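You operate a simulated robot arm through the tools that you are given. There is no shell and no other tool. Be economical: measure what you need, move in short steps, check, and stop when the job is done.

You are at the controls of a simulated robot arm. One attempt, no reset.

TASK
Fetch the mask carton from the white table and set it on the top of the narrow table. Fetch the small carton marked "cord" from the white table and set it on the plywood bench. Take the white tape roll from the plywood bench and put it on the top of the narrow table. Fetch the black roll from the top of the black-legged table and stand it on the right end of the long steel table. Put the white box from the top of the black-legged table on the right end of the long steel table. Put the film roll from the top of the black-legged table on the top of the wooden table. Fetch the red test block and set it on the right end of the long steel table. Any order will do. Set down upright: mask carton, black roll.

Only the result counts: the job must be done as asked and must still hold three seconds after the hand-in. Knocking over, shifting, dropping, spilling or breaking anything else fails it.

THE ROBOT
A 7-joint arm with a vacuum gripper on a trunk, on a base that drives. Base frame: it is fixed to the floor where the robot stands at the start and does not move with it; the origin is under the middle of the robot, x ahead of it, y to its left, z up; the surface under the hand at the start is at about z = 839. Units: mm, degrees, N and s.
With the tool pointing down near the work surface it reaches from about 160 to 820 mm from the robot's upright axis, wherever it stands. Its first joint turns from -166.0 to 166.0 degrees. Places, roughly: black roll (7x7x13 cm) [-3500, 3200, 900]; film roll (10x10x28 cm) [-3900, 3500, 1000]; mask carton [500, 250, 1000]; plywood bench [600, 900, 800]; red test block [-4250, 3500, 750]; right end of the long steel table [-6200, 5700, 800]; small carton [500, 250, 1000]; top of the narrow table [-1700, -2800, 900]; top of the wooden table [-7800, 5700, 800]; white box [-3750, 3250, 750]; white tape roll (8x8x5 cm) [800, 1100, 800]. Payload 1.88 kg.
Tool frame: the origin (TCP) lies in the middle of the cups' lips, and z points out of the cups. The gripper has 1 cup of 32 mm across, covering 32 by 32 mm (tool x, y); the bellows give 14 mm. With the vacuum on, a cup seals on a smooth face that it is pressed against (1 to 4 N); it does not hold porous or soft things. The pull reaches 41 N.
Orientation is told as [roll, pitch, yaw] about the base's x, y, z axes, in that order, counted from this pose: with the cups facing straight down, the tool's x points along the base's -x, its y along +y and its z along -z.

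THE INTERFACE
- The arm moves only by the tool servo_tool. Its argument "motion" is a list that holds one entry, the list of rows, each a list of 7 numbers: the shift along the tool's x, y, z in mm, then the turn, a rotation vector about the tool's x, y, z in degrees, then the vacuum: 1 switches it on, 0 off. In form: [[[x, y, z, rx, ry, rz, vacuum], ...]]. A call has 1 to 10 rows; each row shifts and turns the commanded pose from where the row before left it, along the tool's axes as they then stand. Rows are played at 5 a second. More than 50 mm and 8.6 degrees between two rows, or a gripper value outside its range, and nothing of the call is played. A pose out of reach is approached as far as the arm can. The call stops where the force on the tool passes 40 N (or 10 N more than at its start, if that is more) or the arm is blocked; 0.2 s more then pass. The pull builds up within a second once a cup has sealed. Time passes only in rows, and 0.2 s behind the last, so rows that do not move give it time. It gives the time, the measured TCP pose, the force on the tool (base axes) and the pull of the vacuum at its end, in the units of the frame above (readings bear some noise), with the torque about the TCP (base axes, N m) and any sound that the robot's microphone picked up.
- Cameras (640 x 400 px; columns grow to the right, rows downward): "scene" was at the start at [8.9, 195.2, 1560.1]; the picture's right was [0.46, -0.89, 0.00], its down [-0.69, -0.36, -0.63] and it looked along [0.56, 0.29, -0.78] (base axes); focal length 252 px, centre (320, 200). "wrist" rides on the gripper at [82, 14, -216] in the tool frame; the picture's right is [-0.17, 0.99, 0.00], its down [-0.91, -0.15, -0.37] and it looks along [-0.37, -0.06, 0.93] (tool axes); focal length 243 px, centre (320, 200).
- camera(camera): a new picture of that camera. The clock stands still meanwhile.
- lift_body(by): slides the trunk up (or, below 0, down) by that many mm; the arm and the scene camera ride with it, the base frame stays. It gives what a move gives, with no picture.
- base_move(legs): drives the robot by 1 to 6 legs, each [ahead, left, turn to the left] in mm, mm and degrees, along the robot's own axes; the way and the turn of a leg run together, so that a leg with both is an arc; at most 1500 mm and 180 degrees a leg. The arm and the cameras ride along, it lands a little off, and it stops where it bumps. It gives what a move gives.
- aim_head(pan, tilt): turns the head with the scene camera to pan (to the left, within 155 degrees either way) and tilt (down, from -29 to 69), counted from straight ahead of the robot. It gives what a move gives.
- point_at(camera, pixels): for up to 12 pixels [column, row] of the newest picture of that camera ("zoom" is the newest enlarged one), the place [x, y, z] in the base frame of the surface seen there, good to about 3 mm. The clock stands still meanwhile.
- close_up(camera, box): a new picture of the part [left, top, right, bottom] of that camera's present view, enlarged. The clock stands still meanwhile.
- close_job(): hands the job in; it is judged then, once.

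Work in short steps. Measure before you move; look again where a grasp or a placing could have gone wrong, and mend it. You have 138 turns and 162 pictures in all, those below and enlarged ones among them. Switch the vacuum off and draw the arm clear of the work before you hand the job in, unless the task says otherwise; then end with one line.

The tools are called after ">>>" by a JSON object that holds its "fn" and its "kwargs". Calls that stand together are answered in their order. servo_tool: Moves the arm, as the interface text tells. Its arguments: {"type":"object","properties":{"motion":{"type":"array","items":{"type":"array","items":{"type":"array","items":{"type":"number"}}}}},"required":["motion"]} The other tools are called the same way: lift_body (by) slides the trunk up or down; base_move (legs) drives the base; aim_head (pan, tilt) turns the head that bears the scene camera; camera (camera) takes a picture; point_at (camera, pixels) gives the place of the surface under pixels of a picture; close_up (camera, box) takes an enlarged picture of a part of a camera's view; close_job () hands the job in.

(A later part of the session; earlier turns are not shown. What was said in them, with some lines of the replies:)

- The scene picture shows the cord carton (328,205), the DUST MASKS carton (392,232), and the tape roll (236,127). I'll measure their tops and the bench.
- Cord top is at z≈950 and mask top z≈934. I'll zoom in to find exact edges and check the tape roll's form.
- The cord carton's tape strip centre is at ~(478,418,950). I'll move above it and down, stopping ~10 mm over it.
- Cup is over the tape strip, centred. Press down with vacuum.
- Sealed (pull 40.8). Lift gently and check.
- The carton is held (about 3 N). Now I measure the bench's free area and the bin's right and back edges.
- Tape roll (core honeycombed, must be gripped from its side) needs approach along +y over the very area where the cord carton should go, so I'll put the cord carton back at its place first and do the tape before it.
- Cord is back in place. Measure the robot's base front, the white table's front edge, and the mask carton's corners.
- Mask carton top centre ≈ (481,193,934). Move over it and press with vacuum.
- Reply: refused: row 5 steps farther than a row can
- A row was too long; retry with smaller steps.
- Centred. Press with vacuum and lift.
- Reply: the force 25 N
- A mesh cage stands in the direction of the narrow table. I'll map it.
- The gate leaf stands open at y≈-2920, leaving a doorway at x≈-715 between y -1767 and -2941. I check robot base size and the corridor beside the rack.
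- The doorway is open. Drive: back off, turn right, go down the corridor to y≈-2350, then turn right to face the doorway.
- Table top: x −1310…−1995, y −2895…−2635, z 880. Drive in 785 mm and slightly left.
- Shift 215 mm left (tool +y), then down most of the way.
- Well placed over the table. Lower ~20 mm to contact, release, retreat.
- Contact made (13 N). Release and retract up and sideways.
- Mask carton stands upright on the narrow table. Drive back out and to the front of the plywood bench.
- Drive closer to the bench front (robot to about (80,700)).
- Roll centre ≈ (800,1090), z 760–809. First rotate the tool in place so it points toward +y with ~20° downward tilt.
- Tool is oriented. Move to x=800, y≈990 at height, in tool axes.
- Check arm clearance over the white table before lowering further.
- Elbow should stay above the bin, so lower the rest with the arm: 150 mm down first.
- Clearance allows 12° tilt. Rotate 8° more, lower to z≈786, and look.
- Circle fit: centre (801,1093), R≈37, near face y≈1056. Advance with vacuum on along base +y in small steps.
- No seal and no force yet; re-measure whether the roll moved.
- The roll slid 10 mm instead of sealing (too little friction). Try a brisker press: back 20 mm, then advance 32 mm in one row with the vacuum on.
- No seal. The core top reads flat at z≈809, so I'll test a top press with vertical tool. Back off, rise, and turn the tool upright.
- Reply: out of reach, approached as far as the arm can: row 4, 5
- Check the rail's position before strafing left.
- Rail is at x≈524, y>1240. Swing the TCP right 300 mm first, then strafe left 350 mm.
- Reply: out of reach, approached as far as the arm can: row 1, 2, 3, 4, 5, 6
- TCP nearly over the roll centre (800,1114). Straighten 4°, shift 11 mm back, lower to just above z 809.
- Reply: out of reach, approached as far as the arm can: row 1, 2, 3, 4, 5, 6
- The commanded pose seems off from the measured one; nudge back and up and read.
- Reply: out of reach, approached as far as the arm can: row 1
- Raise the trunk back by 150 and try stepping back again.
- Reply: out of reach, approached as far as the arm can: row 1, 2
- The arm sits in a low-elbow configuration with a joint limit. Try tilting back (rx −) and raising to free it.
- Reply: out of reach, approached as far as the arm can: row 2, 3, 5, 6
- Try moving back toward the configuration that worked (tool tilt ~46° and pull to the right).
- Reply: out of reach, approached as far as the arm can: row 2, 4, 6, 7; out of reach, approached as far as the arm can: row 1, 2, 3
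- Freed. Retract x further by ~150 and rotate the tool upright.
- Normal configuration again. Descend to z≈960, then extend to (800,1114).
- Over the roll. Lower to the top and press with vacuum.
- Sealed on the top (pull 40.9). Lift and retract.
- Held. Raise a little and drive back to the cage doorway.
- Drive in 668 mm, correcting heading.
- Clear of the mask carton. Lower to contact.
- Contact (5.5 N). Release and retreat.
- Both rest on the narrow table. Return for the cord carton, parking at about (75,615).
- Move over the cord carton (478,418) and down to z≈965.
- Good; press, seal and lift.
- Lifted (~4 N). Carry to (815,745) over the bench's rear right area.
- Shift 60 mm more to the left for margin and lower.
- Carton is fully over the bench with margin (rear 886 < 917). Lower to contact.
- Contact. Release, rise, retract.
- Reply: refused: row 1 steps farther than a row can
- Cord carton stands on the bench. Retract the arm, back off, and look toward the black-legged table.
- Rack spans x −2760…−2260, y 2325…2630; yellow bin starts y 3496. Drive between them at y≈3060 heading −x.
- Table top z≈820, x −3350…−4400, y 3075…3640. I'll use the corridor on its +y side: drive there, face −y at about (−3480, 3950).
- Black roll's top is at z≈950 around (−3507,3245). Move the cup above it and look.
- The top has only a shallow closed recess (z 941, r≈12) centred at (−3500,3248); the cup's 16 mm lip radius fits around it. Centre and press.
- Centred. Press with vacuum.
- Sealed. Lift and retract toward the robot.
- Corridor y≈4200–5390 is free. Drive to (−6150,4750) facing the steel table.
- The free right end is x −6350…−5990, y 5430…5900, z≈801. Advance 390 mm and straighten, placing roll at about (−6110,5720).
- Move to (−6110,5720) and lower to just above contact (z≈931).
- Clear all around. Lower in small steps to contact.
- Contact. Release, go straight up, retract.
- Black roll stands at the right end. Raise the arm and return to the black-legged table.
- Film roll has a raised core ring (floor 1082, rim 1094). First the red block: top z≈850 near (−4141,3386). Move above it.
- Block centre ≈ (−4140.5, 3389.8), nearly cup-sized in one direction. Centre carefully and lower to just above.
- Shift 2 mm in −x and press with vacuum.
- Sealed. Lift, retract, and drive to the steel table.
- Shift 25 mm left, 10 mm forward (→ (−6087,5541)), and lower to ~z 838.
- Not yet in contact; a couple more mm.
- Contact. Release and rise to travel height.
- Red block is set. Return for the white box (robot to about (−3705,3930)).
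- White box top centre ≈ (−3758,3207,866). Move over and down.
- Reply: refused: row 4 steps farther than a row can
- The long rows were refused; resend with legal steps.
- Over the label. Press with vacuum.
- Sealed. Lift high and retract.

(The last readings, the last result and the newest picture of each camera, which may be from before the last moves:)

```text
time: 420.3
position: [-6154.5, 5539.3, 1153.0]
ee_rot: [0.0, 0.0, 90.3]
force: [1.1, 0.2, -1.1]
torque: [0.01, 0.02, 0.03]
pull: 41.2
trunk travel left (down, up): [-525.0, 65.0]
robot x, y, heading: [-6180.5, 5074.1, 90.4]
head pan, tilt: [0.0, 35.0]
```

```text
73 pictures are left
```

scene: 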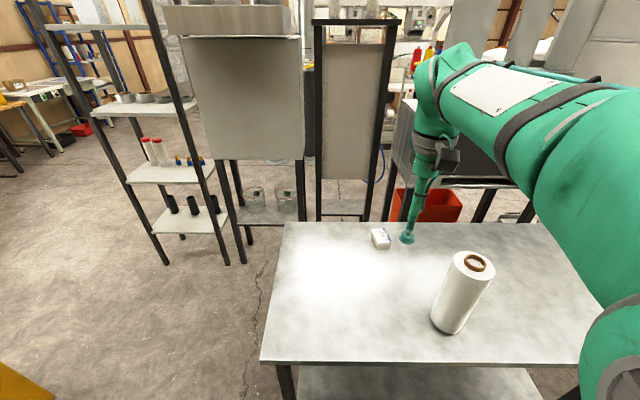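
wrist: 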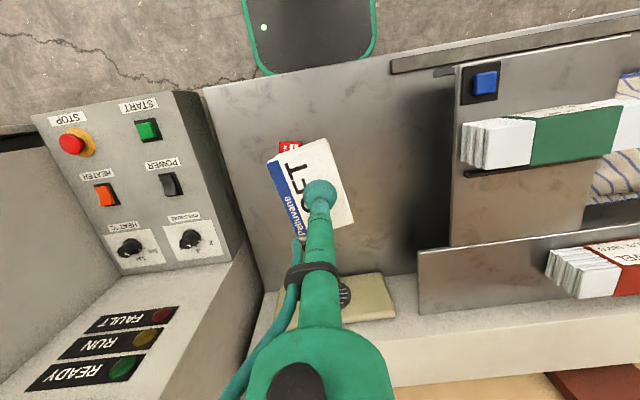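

Move to (−6235,5620) and lower toward contact (z≈847).

>>> {"fn": "servo_tool", "kwargs": {"motion": [[[-30, 30, 0, 0, 0, 0, 1], [-30, 30, 0, 0, 0, 0, 1], [-20, 20, 0, 0, 0, 0, 1], [0, 0, 48, 0, 0, 0, 1], [0, 0, 48, 0, 0, 0, 1], [0, 0, 48, 0, 0, 0, 1], [0, 0, 48, 0, 0, 0, 1], [0, 0, 48, 0, 0, 0, 1], [0, 0, 40, 0, 0, 0, 1]]]}}

>>> {"fn": "camera", "kwargs": {"camera": "wrist"}}

>>> {"fn": "camera", "kwargs": {"camera": "scene"}}

```text
time: 422.3
position: [-6234.9, 5615.7, 871.9]
ee_rot: [0.0, 0.0, 90.3]
force: [-0.3, 0.5, -0.1]
torque: [-0.03, -0.02, -0.02]
pull: 41.0
trunk travel left (down, up): [-525.0, 65.0]
robot x, y, heading: [-6178.9, 5077.9, 90.8]
head pan, tilt: [0.0, 35.0]
```

```text
72 pictures are left
```

wrist: 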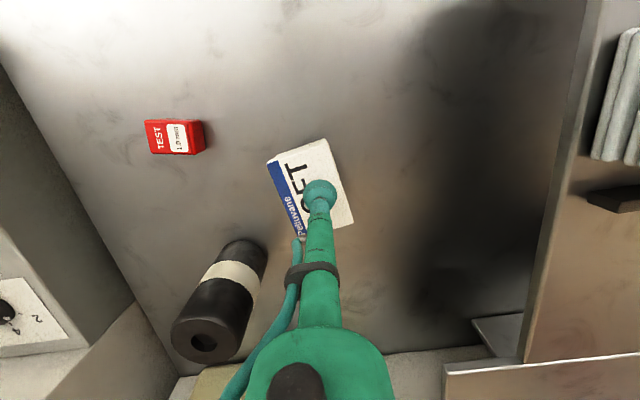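

```text
71 pictures are left
```

scene: 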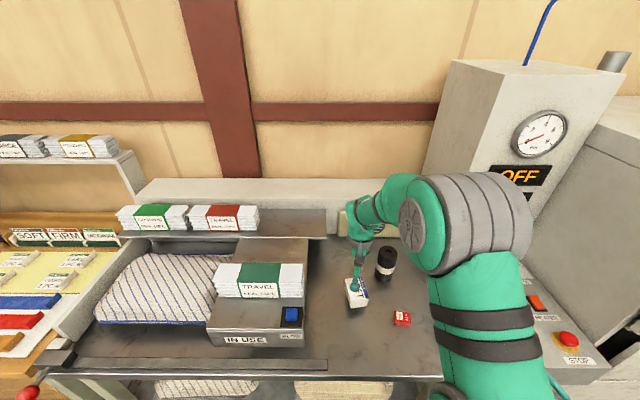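

Clear. Lower to contact.

>>> {"fn": "servo_tool", "kwargs": {"motion": [[[0, 0, 15, 0, 0, 0, 1], [0, 0, 6, 0, 0, 0, 1], [0, 0, 3, 0, 0, 0, 1], [0, 0, 2, 0, 0, 0, 1], [0, 0, 0, 0, 0, 0, 1]]]}}

```text
time: 423.5
position: [-6235.5, 5616.7, 846.8]
ee_rot: [0.0, 0.2, 90.4]
force: [0.2, -0.5, -1.1]
torque: [-0.03, 0.01, -0.01]
pull: 40.6
trunk travel left (down, up): [-525.0, 65.0]
robot x, y, heading: [-6178.0, 5075.5, 90.6]
head pan, tilt: [0.0, 35.0]
```

>>> {"fn": "servo_tool", "kwargs": {"motion": [[[0, 0, 2, 0, 0, 0, 1], [0, 0, 1, 0, 0, 0, 1], [0, 0, 0, 0, 0, 0, 1]]]}}

```text
time: 424.3
position: [-6234.1, 5617.1, 843.3]
ee_rot: [0.0, -0.1, 90.3]
force: [1.6, -3.1, 11.4]
torque: [-0.06, -0.09, -0.05]
pull: 41.0
trunk travel left (down, up): [-525.0, 65.0]
robot x, y, heading: [-6178.0, 5075.2, 90.6]
head pan, tilt: [0.0, 35.0]
```

Contact (11 N). Release and rise.

>>> {"fn": "servo_tool", "kwargs": {"motion": [[[0, 0, 0, 0, 0, 0, 0], [0, 0, 0, 0, 0, 0, 0], [0, 0, 0, 0, 0, 0, 0], [0, 0, -10, 0, 0, 0, 0], [0, 0, -48, 0, 0, 0, 0], [0, 0, -48, 0, 0, 0, 0], [0, 0, -48, 0, 0, 0, 0], [0, 0, -48, 0, 0, 0, 0], [0, 0, -48, 0, 0, 0, 0], [0, 0, -48, 0, 0, 0, 0]]]}}

>>> {"fn": "servo_tool", "kwargs": {"motion": [[[40, 0, -20, 0, 0, 0, 0], [40, -20, -20, 0, 0, 0, 0], [40, -20, -20, 0, 0, 0, 0]]]}}

>>> {"fn": "camera", "kwargs": {"camera": "scene"}}

```text
time: 426.5
position: [-6235.5, 5615.2, 1142.4]
ee_rot: [0.0, 0.1, 90.3]
force: [0.5, 0.2, 0.2]
torque: [-0.02, -0.01, 0.0]
pull: 0.0
trunk travel left (down, up): [-525.0, 65.0]
robot x, y, heading: [-6180.8, 5079.4, 90.5]
head pan, tilt: [0.0, 35.0]
```

```text
time: 427.3
position: [-6192.4, 5496.8, 1201.5]
ee_rot: [0.0, 0.1, 90.5]
force: [0.3, 0.2, -0.1]
torque: [-0.04, 0.01, -0.04]
pull: 0.1
trunk travel left (down, up): [-525.0, 65.0]
robot x, y, heading: [-6180.3, 5075.8, 90.4]
head pan, tilt: [0.0, 35.0]
```

```text
70 pictures are left
```

scene: 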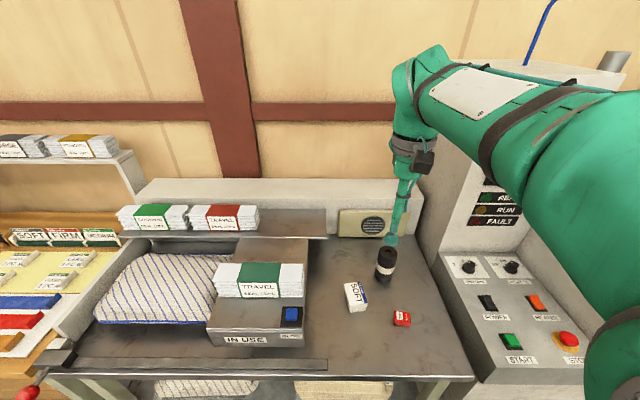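

All three items stand at the right end. While here, look at the wooden table further left for a free spot.

>>> {"fn": "aim_head", "kwargs": {"pan": 60, "tilt": 20}}

>>> {"fn": "camera", "kwargs": {"camera": "scene"}}

>>> {"fn": "close_up", "kwargs": {"camera": "scene", "box": [260, 110, 560, 298]}}

```text
time: 428.6
position: [-6192.8, 5496.5, 1201.3]
ee_rot: [0.1, 0.1, 90.3]
force: [0.2, -0.3, -1.1]
torque: [0.01, 0.02, 0.0]
pull: 0.0
trunk travel left (down, up): [-525.0, 65.0]
robot x, y, heading: [-6179.8, 5075.7, 90.2]
head pan, tilt: [60.0, 20.0]
```

```text
69 pictures are left
```

scene: 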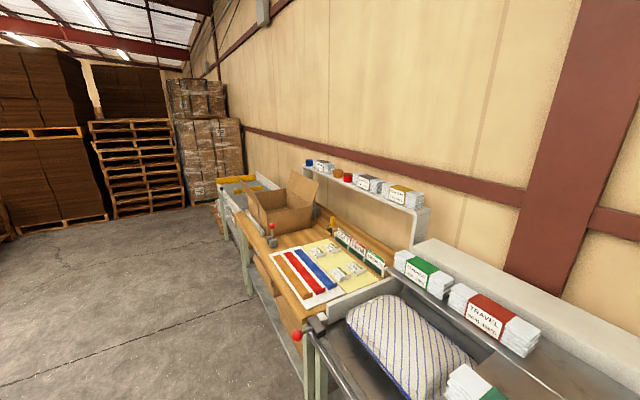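

```text
2.13 times, centred on (410, 204) of scene
```

zoom: 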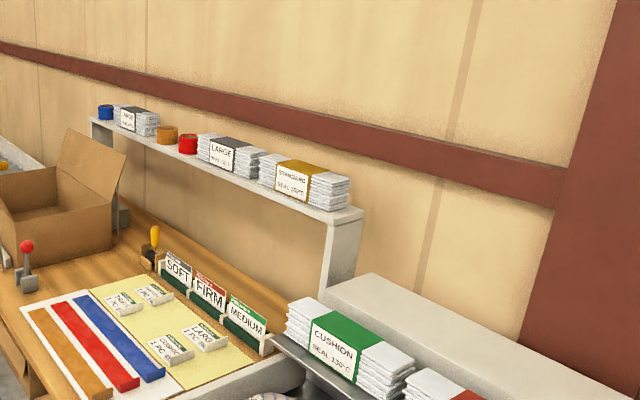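

Back off slightly and strafe left along the wooden table to view it from the front.

>>> {"fn": "base_move", "kwargs": {"legs": [[-180, 0, 0], [0, 1450, 0]]}}

>>> {"fn": "aim_head", "kwargs": {"pan": 0, "tilt": 35}}

>>> {"fn": "camera", "kwargs": {"camera": "scene"}}

>>> {"fn": "camera", "kwargs": {"camera": "wrist"}}

```text
time: 436.9
position: [-7626.3, 5325.4, 1201.8]
ee_rot: [-0.1, 0.1, 88.9]
force: [1.0, 0.2, -0.4]
torque: [0.01, 0.02, 0.0]
pull: 0.1
trunk travel left (down, up): [-525.0, 65.0]
robot x, y, heading: [-7618.2, 4900.7, 88.8]
head pan, tilt: [60.0, 20.0]
```

```text
time: 438.2
position: [-7626.1, 5325.6, 1201.7]
ee_rot: [0.1, 0.1, 88.9]
force: [0.6, -0.1, -0.5]
torque: [-0.01, 0.0, 0.01]
pull: 0.1
trunk travel left (down, up): [-525.0, 65.0]
robot x, y, heading: [-7623.3, 4905.9, 89.1]
head pan, tilt: [0.0, 35.0]
```

```text
67 pictures are left
```

scene: 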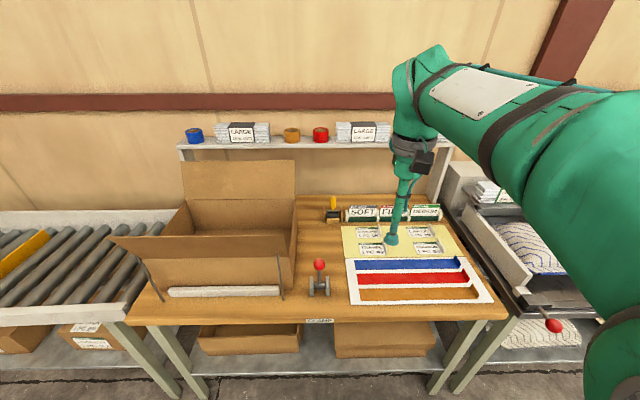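

```text
66 pictures are left
```

wrist: 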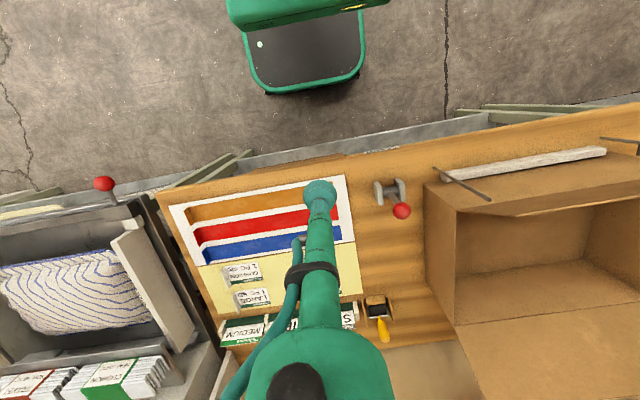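

>>> {"fn": "point_at", "kwargs": {"camera": "scene", "pixels": [[320, 232], [300, 225], [338, 228], [320, 250], [340, 265], [305, 250], [320, 265], [320, 205], [322, 145], [343, 240], [298, 255], [316, 290]]}}

>>> {"fn": "point_at", "kwargs": {"camera": "wrist", "pixels": [[385, 240], [365, 250], [420, 250], [385, 280], [402, 210], [358, 200], [370, 300], [425, 200], [450, 320], [365, 215], [430, 300], [355, 310]]}}

>>> {"fn": "close_up", "kwargs": {"camera": "scene", "box": [240, 150, 440, 310]}}

```text
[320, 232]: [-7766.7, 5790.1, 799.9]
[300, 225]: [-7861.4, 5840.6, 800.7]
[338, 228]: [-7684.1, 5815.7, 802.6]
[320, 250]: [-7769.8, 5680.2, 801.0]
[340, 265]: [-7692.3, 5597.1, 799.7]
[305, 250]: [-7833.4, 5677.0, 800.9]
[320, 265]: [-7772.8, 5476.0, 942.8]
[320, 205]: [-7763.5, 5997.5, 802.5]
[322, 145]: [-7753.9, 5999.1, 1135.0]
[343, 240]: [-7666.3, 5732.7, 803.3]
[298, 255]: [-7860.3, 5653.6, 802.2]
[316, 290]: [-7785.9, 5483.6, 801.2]
```

```text
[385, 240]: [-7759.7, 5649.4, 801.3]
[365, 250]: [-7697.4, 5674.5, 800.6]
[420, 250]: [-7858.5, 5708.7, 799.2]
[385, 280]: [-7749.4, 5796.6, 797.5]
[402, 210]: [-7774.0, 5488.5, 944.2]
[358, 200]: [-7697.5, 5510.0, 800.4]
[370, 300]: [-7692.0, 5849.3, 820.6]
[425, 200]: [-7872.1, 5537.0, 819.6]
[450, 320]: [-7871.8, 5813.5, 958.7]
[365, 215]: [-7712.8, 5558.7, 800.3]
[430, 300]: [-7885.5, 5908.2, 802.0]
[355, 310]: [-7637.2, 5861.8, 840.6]
```

```text
2.50 times, centred on (340, 230) of scene
```

zoom: 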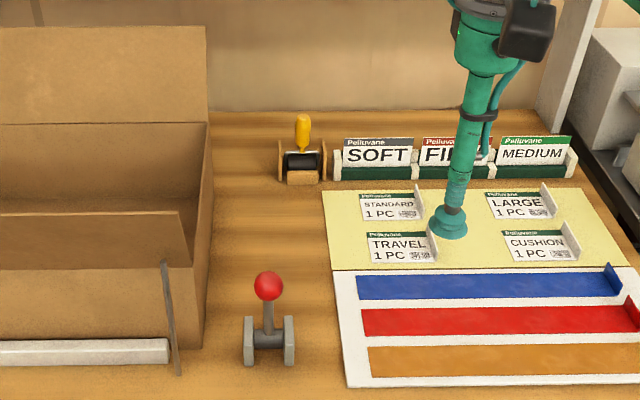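

Free wood spot around (−7775,5690), x −7870…−7690. Now go back to fetch the film roll.

>>> {"fn": "base_move", "kwargs": {"legs": [[-150, 0, 0], [0, 0, 91], [-1400, 0, 0], [-1400, 0, 0], [-920, 0, 0], [0, 0, 90]]}}

```text
time: 464.7
position: [-3920.8, 4330.7, 1200.8]
ee_rot: [0.0, 0.1, -89.7]
force: [0.5, -0.3, 0.4]
torque: [-0.02, 0.0, 0.03]
pull: 0.1
trunk travel left (down, up): [-525.0, 65.0]
robot x, y, heading: [-3937.9, 4754.7, -89.6]
head pan, tilt: [0.0, 35.0]
```

>>> {"fn": "base_move", "kwargs": {"legs": [[780, 0, 0]]}}

>>> {"fn": "close_up", "kwargs": {"camera": "wrist", "box": [240, 80, 400, 180]}}

```text
time: 468.9
position: [-3917.1, 3540.6, 1201.9]
ee_rot: [0.0, 0.0, -89.8]
force: [-0.1, 0.2, 0.3]
torque: [-0.02, 0.01, 0.02]
pull: 0.0
trunk travel left (down, up): [-525.0, 65.0]
robot x, y, heading: [-3931.6, 3962.3, -89.9]
head pan, tilt: [0.0, 35.0]
```

```text
4.00 times, centred on (320, 130) of wrist
```

zoom: 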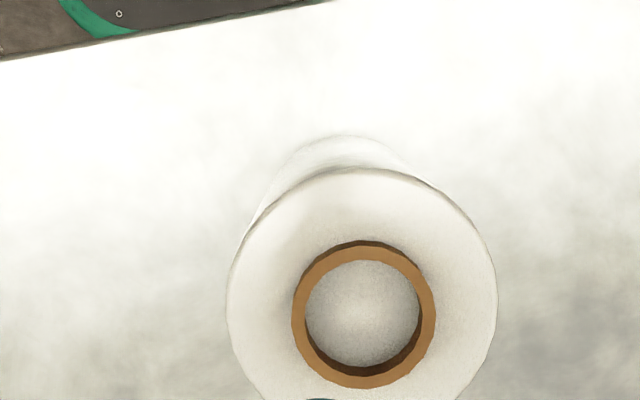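

>>> {"fn": "point_at", "kwargs": {"camera": "zoom", "pixels": [[298, 315], [429, 315], [362, 250], [365, 382], [320, 273], [410, 360], [320, 362], [408, 270], [362, 310], [332, 310], [395, 310], [362, 340]]}}

```text
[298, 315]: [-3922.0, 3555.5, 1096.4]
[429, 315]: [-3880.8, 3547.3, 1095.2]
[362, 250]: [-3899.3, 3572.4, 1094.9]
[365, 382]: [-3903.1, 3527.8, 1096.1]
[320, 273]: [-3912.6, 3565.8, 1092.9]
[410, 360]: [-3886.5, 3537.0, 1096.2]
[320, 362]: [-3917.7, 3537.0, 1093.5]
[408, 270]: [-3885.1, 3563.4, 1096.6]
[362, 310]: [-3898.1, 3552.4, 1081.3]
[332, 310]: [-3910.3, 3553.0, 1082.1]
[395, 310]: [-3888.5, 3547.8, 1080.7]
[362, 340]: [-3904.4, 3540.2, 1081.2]
```

Core centre ≈ (−3901,3550.8), inner radius ≈19 mm; the cup (16 mm) can go inside. Centre and lower to 10 mm above the rim.

>>> {"fn": "servo_tool", "kwargs": {"motion": [[[10.2, 16.2, 0, 0, 0, 0, 0], [0, 0, 45, 0, 0, 0, 0], [0, 0, 45, 0, 0, 0, 0], [0, 0, 5, 0, 0, 0, 0], [0, 0, 0, 0, 0, 0, 0]]]}}

>>> {"fn": "close_up", "kwargs": {"camera": "wrist", "box": [240, 120, 400, 220]}}

>>> {"fn": "servo_tool", "kwargs": {"motion": [[[0, 0, 0, 0, 0, 0, 0]]]}}

```text
time: 470.1
position: [-3902.5, 3550.3, 1107.0]
ee_rot: [0.0, 0.1, -89.8]
force: [0.0, 0.8, 0.5]
torque: [0.01, -0.02, -0.01]
pull: 0.0
trunk travel left (down, up): [-525.0, 65.0]
robot x, y, heading: [-3932.7, 3961.4, -89.8]
head pan, tilt: [0.0, 35.0]
```

```text
4.00 times, centred on (320, 170) of wrist
```

zoom: 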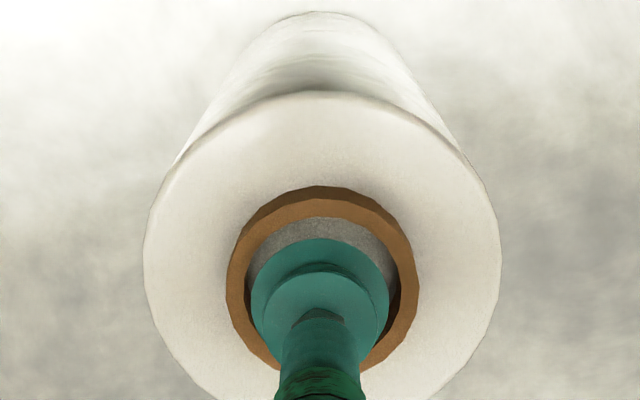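

```text
time: 470.5
position: [-3901.7, 3551.1, 1107.6]
ee_rot: [0.0, 0.1, -89.7]
force: [0.8, -0.4, -0.1]
torque: [0.0, 0.02, 0.04]
pull: 0.2
trunk travel left (down, up): [-525.0, 65.0]
robot x, y, heading: [-3929.3, 3961.7, -89.6]
head pan, tilt: [0.0, 35.0]
```

Cup is ~1 mm left of centre; shift +1 mm and lower into the core with vacuum.

>>> {"fn": "servo_tool", "kwargs": {"motion": [[[0, 1, 0, 0, 0, 0, 1], [0, 0, 10, 0, 0, 0, 1], [0, 0, 8, 0, 0, 0, 1], [0, 0, 5, 0, 0, 0, 1], [0, 0, 3, 0, 0, 0, 1], [0, 0, 2, 0, 0, 0, 1], [0, 0, 0, 0, 0, 0, 1], [0, 0, 0, 0, 0, 0, 1], [0, 0, 0, 0, 0, 0, 1]]]}}

```text
time: 472.5
position: [-3900.7, 3552.2, 1079.5]
ee_rot: [0.0, -0.1, -89.8]
force: [1.0, -0.7, 34.6]
torque: [-0.18, 0.04, 0.03]
pull: 40.8
trunk travel left (down, up): [-525.0, 65.0]
robot x, y, heading: [-3928.7, 3961.7, -89.8]
head pan, tilt: [0.0, 35.0]
```

Sealed inside the core. Lift slowly 90 mm.

>>> {"fn": "servo_tool", "kwargs": {"motion": [[[0, 0, -5, 0, 0, 0, 1], [0, 0, -10, 0, 0, 0, 1], [0, 0, -20, 0, 0, 0, 1], [0, 0, -30, 0, 0, 0, 1], [0, 0, -30, 0, 0, 0, 1], [0, 0, 0, 0, 0, 0, 1]]]}}

>>> {"fn": "camera", "kwargs": {"camera": "scene"}}

```text
time: 473.9
position: [-3901.2, 3551.5, 1174.9]
ee_rot: [0.0, 0.2, -89.9]
force: [0.4, -0.7, -13.0]
torque: [0.03, -0.03, 0.0]
pull: 41.2
trunk travel left (down, up): [-525.0, 65.0]
robot x, y, heading: [-3933.4, 3960.8, -89.4]
head pan, tilt: [0.0, 35.0]
```

```text
62 pictures are left
```

scene: 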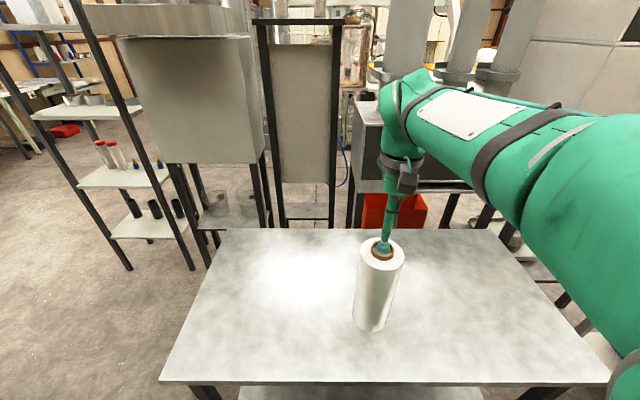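

Held (13 N). Raise slightly and drive to the wooden table.

>>> {"fn": "base_move", "kwargs": {"legs": [[-800, 0, 0], [0, 0, -90.4], [1400, 0, 0], [1400, 0, 0], [1010, 0, 0], [0, 0, -90]]}}

>>> {"fn": "camera", "kwargs": {"camera": "scene"}}

```text
time: 503.9
position: [-7782.4, 5157.7, 1173.9]
ee_rot: [0.0, 0.1, 91.2]
force: [-0.5, -0.4, -12.3]
torque: [-0.03, 0.01, 0.02]
pull: 41.0
trunk travel left (down, up): [-525.0, 65.0]
robot x, y, heading: [-7744.3, 4745.8, 91.6]
head pan, tilt: [0.0, 35.0]
```

```text
61 pictures are left
```

scene: 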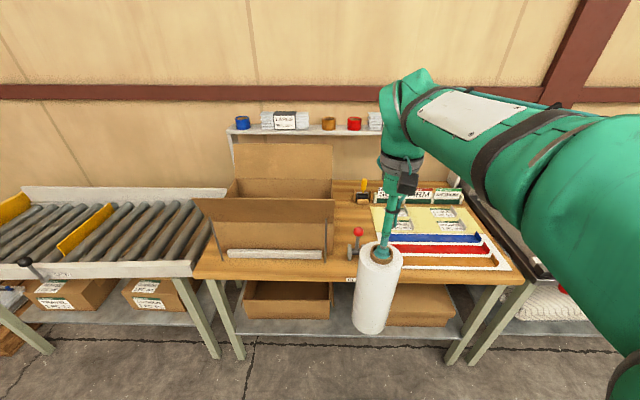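

Raise the trunk 65 mm and the arm 35 mm so the roll clears the lever (knob top ~965), then straighten and advance.

>>> {"fn": "lift_body", "kwargs": {"by": 65}}

>>> {"fn": "servo_tool", "kwargs": {"motion": [[[0, 0, -20, 0, 0, 0, 1], [0, 0, -20, 0, 0, 0, 1], [0, 0, 0, 0, 0, 0, 1]]]}}

>>> {"fn": "base_move", "kwargs": {"legs": [[0, 0, -1.4], [340, 0, 0]]}}

>>> {"fn": "camera", "kwargs": {"camera": "wrist"}}

>>> {"fn": "camera", "kwargs": {"camera": "scene"}}

```text
time: 505.0
position: [-7782.3, 5157.6, 1238.5]
ee_rot: [0.1, 0.2, 91.3]
force: [-0.4, 0.1, -11.8]
torque: [-0.07, -0.01, 0.01]
pull: 40.6
trunk travel left (down, up): [-590.0, 0.0]
robot x, y, heading: [-7744.1, 4751.7, 91.3]
head pan, tilt: [0.0, 35.0]
```

```text
time: 505.8
position: [-7781.1, 5156.2, 1279.4]
ee_rot: [0.0, 0.2, 91.3]
force: [0.8, 0.8, -13.3]
torque: [-0.06, 0.01, 0.02]
pull: 41.0
trunk travel left (down, up): [-590.0, 0.0]
robot x, y, heading: [-7741.8, 4749.9, 91.4]
head pan, tilt: [0.0, 35.0]
```

```text
time: 508.3
position: [-7773.1, 5496.0, 1278.1]
ee_rot: [0.0, 0.3, 90.0]
force: [-0.7, 0.9, -12.7]
torque: [-0.07, 0.0, -0.02]
pull: 41.0
trunk travel left (down, up): [-590.0, 0.0]
robot x, y, heading: [-7742.6, 5083.9, 90.0]
head pan, tilt: [0.0, 35.0]
```

```text
60 pictures are left
```

wrist: 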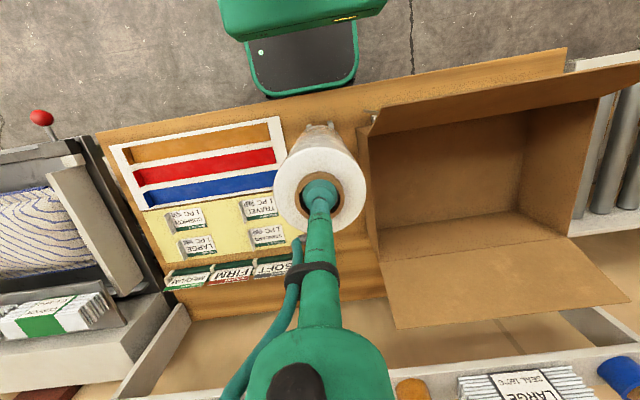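

```text
59 pictures are left
```

scene: 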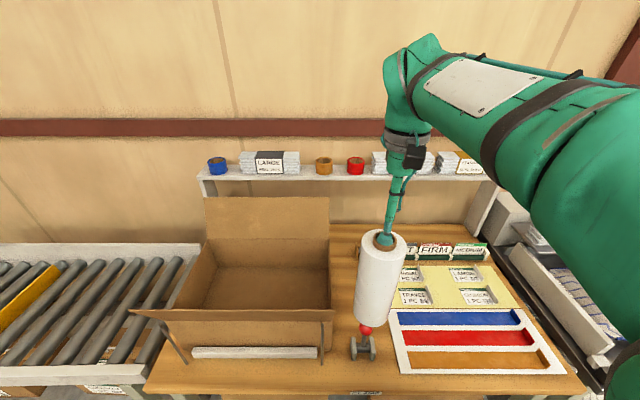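

>>> {"fn": "point_at", "kwargs": {"camera": "scene", "pixels": [[328, 305], [329, 225], [329, 250], [328, 200], [340, 250], [343, 300], [395, 320], [355, 238], [345, 228], [335, 345]]}}

>>> {"fn": "point_at", "kwargs": {"camera": "wrist", "pixels": [[366, 140], [375, 215], [382, 250], [370, 260], [365, 120], [350, 270], [395, 315]]}}

```text
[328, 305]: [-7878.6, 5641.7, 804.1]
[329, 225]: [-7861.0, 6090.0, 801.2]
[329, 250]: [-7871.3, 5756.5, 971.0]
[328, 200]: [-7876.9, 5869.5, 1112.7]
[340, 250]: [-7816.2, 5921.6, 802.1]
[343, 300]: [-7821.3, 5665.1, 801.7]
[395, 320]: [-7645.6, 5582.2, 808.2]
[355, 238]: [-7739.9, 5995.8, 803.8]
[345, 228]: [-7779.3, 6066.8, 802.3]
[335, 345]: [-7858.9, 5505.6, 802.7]
```

```text
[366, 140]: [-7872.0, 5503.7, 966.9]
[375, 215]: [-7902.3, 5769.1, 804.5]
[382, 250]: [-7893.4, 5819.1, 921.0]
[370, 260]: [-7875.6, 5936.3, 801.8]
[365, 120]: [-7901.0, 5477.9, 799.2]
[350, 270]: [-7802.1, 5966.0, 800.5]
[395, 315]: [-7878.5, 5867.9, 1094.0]
```

Box face is at x≈−7872, pad edge ≈ −7690. Move to (−7780,5690) at height.

>>> {"fn": "servo_tool", "kwargs": {"motion": [[[-40, 2, 0, 0, 0, 0, 1], [-40, 2, 0, 0, 0, 0, 1], [-40, 2, 0, 0, 0, 0, 1], [-40, 0, 0, 0, 0, 0, 1], [-34, 0, 0, 0, 0, 0, 1], [0, 0, 0, 0, 0, 0, 1]]]}}

>>> {"fn": "camera", "kwargs": {"camera": "scene"}}

>>> {"fn": "camera", "kwargs": {"camera": "wrist"}}

```text
time: 509.7
position: [-7780.6, 5689.0, 1277.4]
ee_rot: [0.0, 0.2, 90.1]
force: [0.0, 0.0, -12.0]
torque: [-0.02, 0.02, -0.01]
pull: 40.6
trunk travel left (down, up): [-590.0, 0.0]
robot x, y, heading: [-7744.7, 5083.6, 90.1]
head pan, tilt: [0.0, 35.0]
```

```text
58 pictures are left
```

scene: 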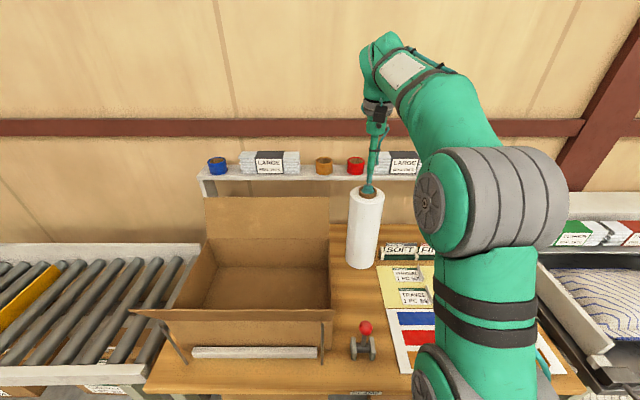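

```text
57 pictures are left
```

wrist: 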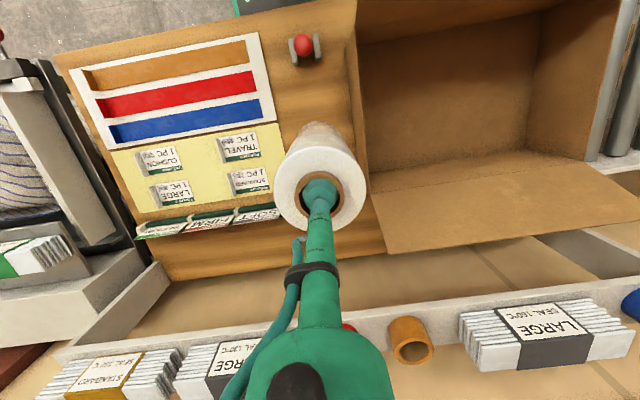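

Path down is clear. Lower to ~1080.

>>> {"fn": "servo_tool", "kwargs": {"motion": [[[0, 0, 40, 0, 0, 0, 1], [0, 0, 40, 0, 0, 0, 1], [0, 0, 40, 0, 0, 0, 1], [0, 0, 40, 0, 0, 0, 1], [0, 0, 34, 0, 0, 0, 1], [0, 0, 0, 0, 0, 0, 1]]]}}

>>> {"fn": "camera", "kwargs": {"camera": "scene"}}

>>> {"fn": "camera", "kwargs": {"camera": "wrist"}}

```text
time: 511.1
position: [-7777.7, 5687.9, 1085.0]
ee_rot: [0.0, 0.2, 90.1]
force: [0.7, 0.9, -12.6]
torque: [0.03, 0.02, 0.0]
pull: 40.7
trunk travel left (down, up): [-590.0, 0.0]
robot x, y, heading: [-7743.1, 5084.5, 89.9]
head pan, tilt: [0.0, 35.0]
```

```text
56 pictures are left
```

scene: 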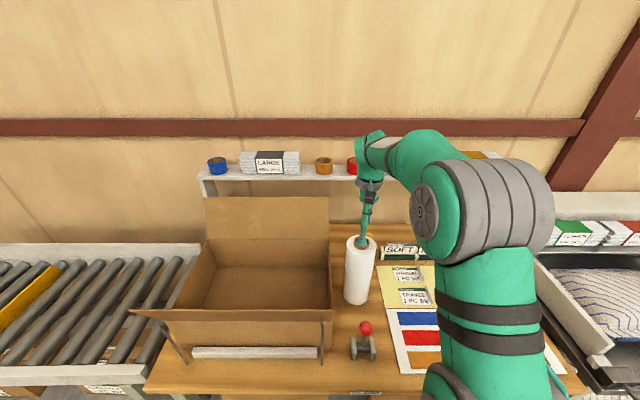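

```text
55 pictures are left
```

wrist: 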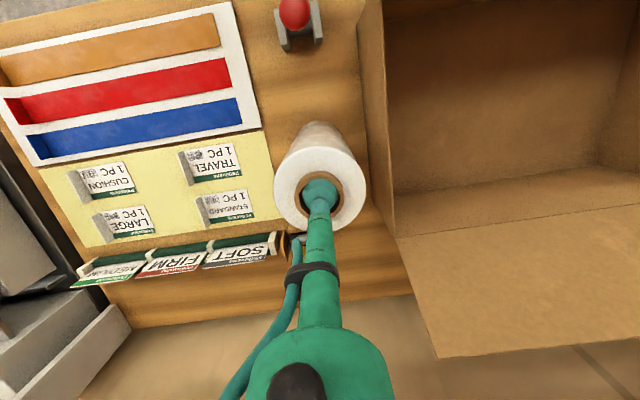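

Clear on all sides. Lower slowly to contact (~1063).

>>> {"fn": "servo_tool", "kwargs": {"motion": [[[0, 0, 10, 0, 0, 0, 1], [0, 0, 6, 0, 0, 0, 1], [0, 0, 3, 0, 0, 0, 1], [0, 0, 2, 0, 0, 0, 1], [0, 0, 0, 0, 0, 0, 1]]]}}

```text
time: 512.3
position: [-7779.4, 5686.0, 1065.2]
ee_rot: [0.0, -0.1, 90.0]
force: [0.2, -1.7, 31.5]
torque: [0.35, -0.11, -0.02]
pull: 40.8
trunk travel left (down, up): [-590.0, 0.0]
robot x, y, heading: [-7747.1, 5085.2, 90.1]
head pan, tilt: [0.0, 35.0]
```

Firm contact. Ease 2 mm, release, and rise straight out of the core.

>>> {"fn": "servo_tool", "kwargs": {"motion": [[[0, 0, -2, 0, 0, 0, 1], [0, 0, 0, 0, 0, 0, 0], [0, 0, 0, 0, 0, 0, 0], [0, 0, 0, 0, 0, 0, 0], [0, 0, 0, 0, 0, 0, 0], [0, 0, -5, 0, 0, 0, 0], [0, 0, -10, 0, 0, 0, 0], [0, 0, -15, 0, 0, 0, 0], [0, 0, -40, 0, 0, 0, 0], [0, 0, -40, 0, 0, 0, 0]]]}}

>>> {"fn": "camera", "kwargs": {"camera": "scene"}}

```text
time: 514.5
position: [-7781.1, 5687.8, 1175.5]
ee_rot: [0.0, 0.0, 90.2]
force: [-0.1, -0.7, -0.1]
torque: [0.0, -0.01, -0.05]
pull: 0.1
trunk travel left (down, up): [-590.0, 0.0]
robot x, y, heading: [-7743.0, 5081.2, 89.8]
head pan, tilt: [0.0, 35.0]
```

```text
54 pictures are left
```

scene: 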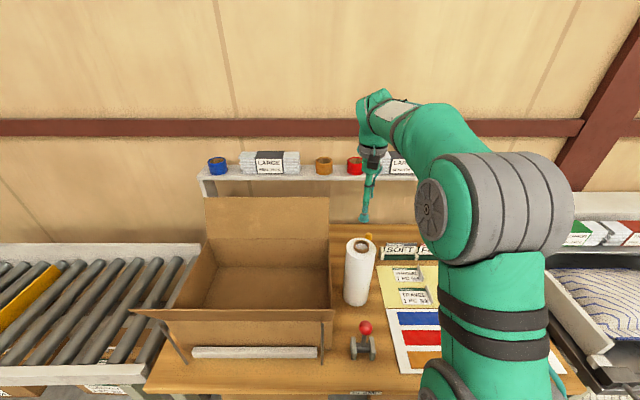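

The film roll stands on the wooden table. Retract the arm and back the robot away, then take a last look at the steel table.

>>> {"fn": "servo_tool", "kwargs": {"motion": [[[0, 0, -40, 0, 0, 0, 0], [45, 0, 0, 0, 0, 0, 0], [45, 0, 0, 0, 0, 0, 0], [45, 0, 0, 0, 0, 0, 0], [45, 0, 0, 0, 0, 0, 0]]]}}

>>> {"fn": "base_move", "kwargs": {"legs": [[-300, 0, 0]]}}

>>> {"fn": "aim_head", "kwargs": {"pan": -45, "tilt": 20}}

>>> {"fn": "camera", "kwargs": {"camera": "scene"}}

>>> {"fn": "camera", "kwargs": {"camera": "wrist"}}

```text
time: 515.7
position: [-7777.8, 5507.6, 1215.9]
ee_rot: [0.0, 0.0, 90.1]
force: [0.4, 0.2, 1.0]
torque: [-0.02, 0.03, -0.01]
pull: 0.1
trunk travel left (down, up): [-590.0, 0.0]
robot x, y, heading: [-7744.6, 5084.9, 90.3]
head pan, tilt: [0.0, 35.0]
```

```text
time: 517.8
position: [-7776.3, 5209.0, 1215.2]
ee_rot: [0.0, 0.1, 90.0]
force: [0.1, -0.1, 0.2]
torque: [0.02, -0.03, 0.01]
pull: 0.1
trunk travel left (down, up): [-590.0, 0.0]
robot x, y, heading: [-7740.4, 4782.6, 90.0]
head pan, tilt: [0.0, 35.0]
```

```text
time: 518.9
position: [-7777.4, 5207.0, 1216.0]
ee_rot: [0.0, 0.0, 90.0]
force: [-0.4, -0.2, -0.4]
torque: [-0.02, 0.0, 0.02]
pull: 0.0
trunk travel left (down, up): [-590.0, 0.0]
robot x, y, heading: [-7744.7, 4783.8, 90.0]
head pan, tilt: [-45.0, 20.0]
```

```text
53 pictures are left
```

scene: 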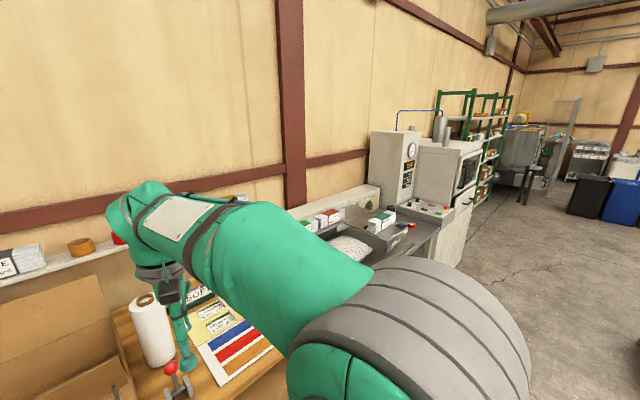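

```text
52 pictures are left
```

wrist: 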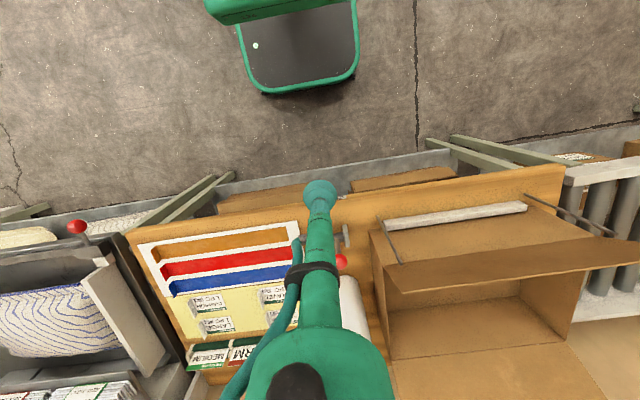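

All seven items are placed, the vacuum is off and the arm is clear, so I'm handing the job in.

>>> {"fn": "close_job", "kwargs": {}}

```text
The job is handed in.
```

All seven items are at their destinations, the mask carton and black roll were set down upright, and the job is handed in.
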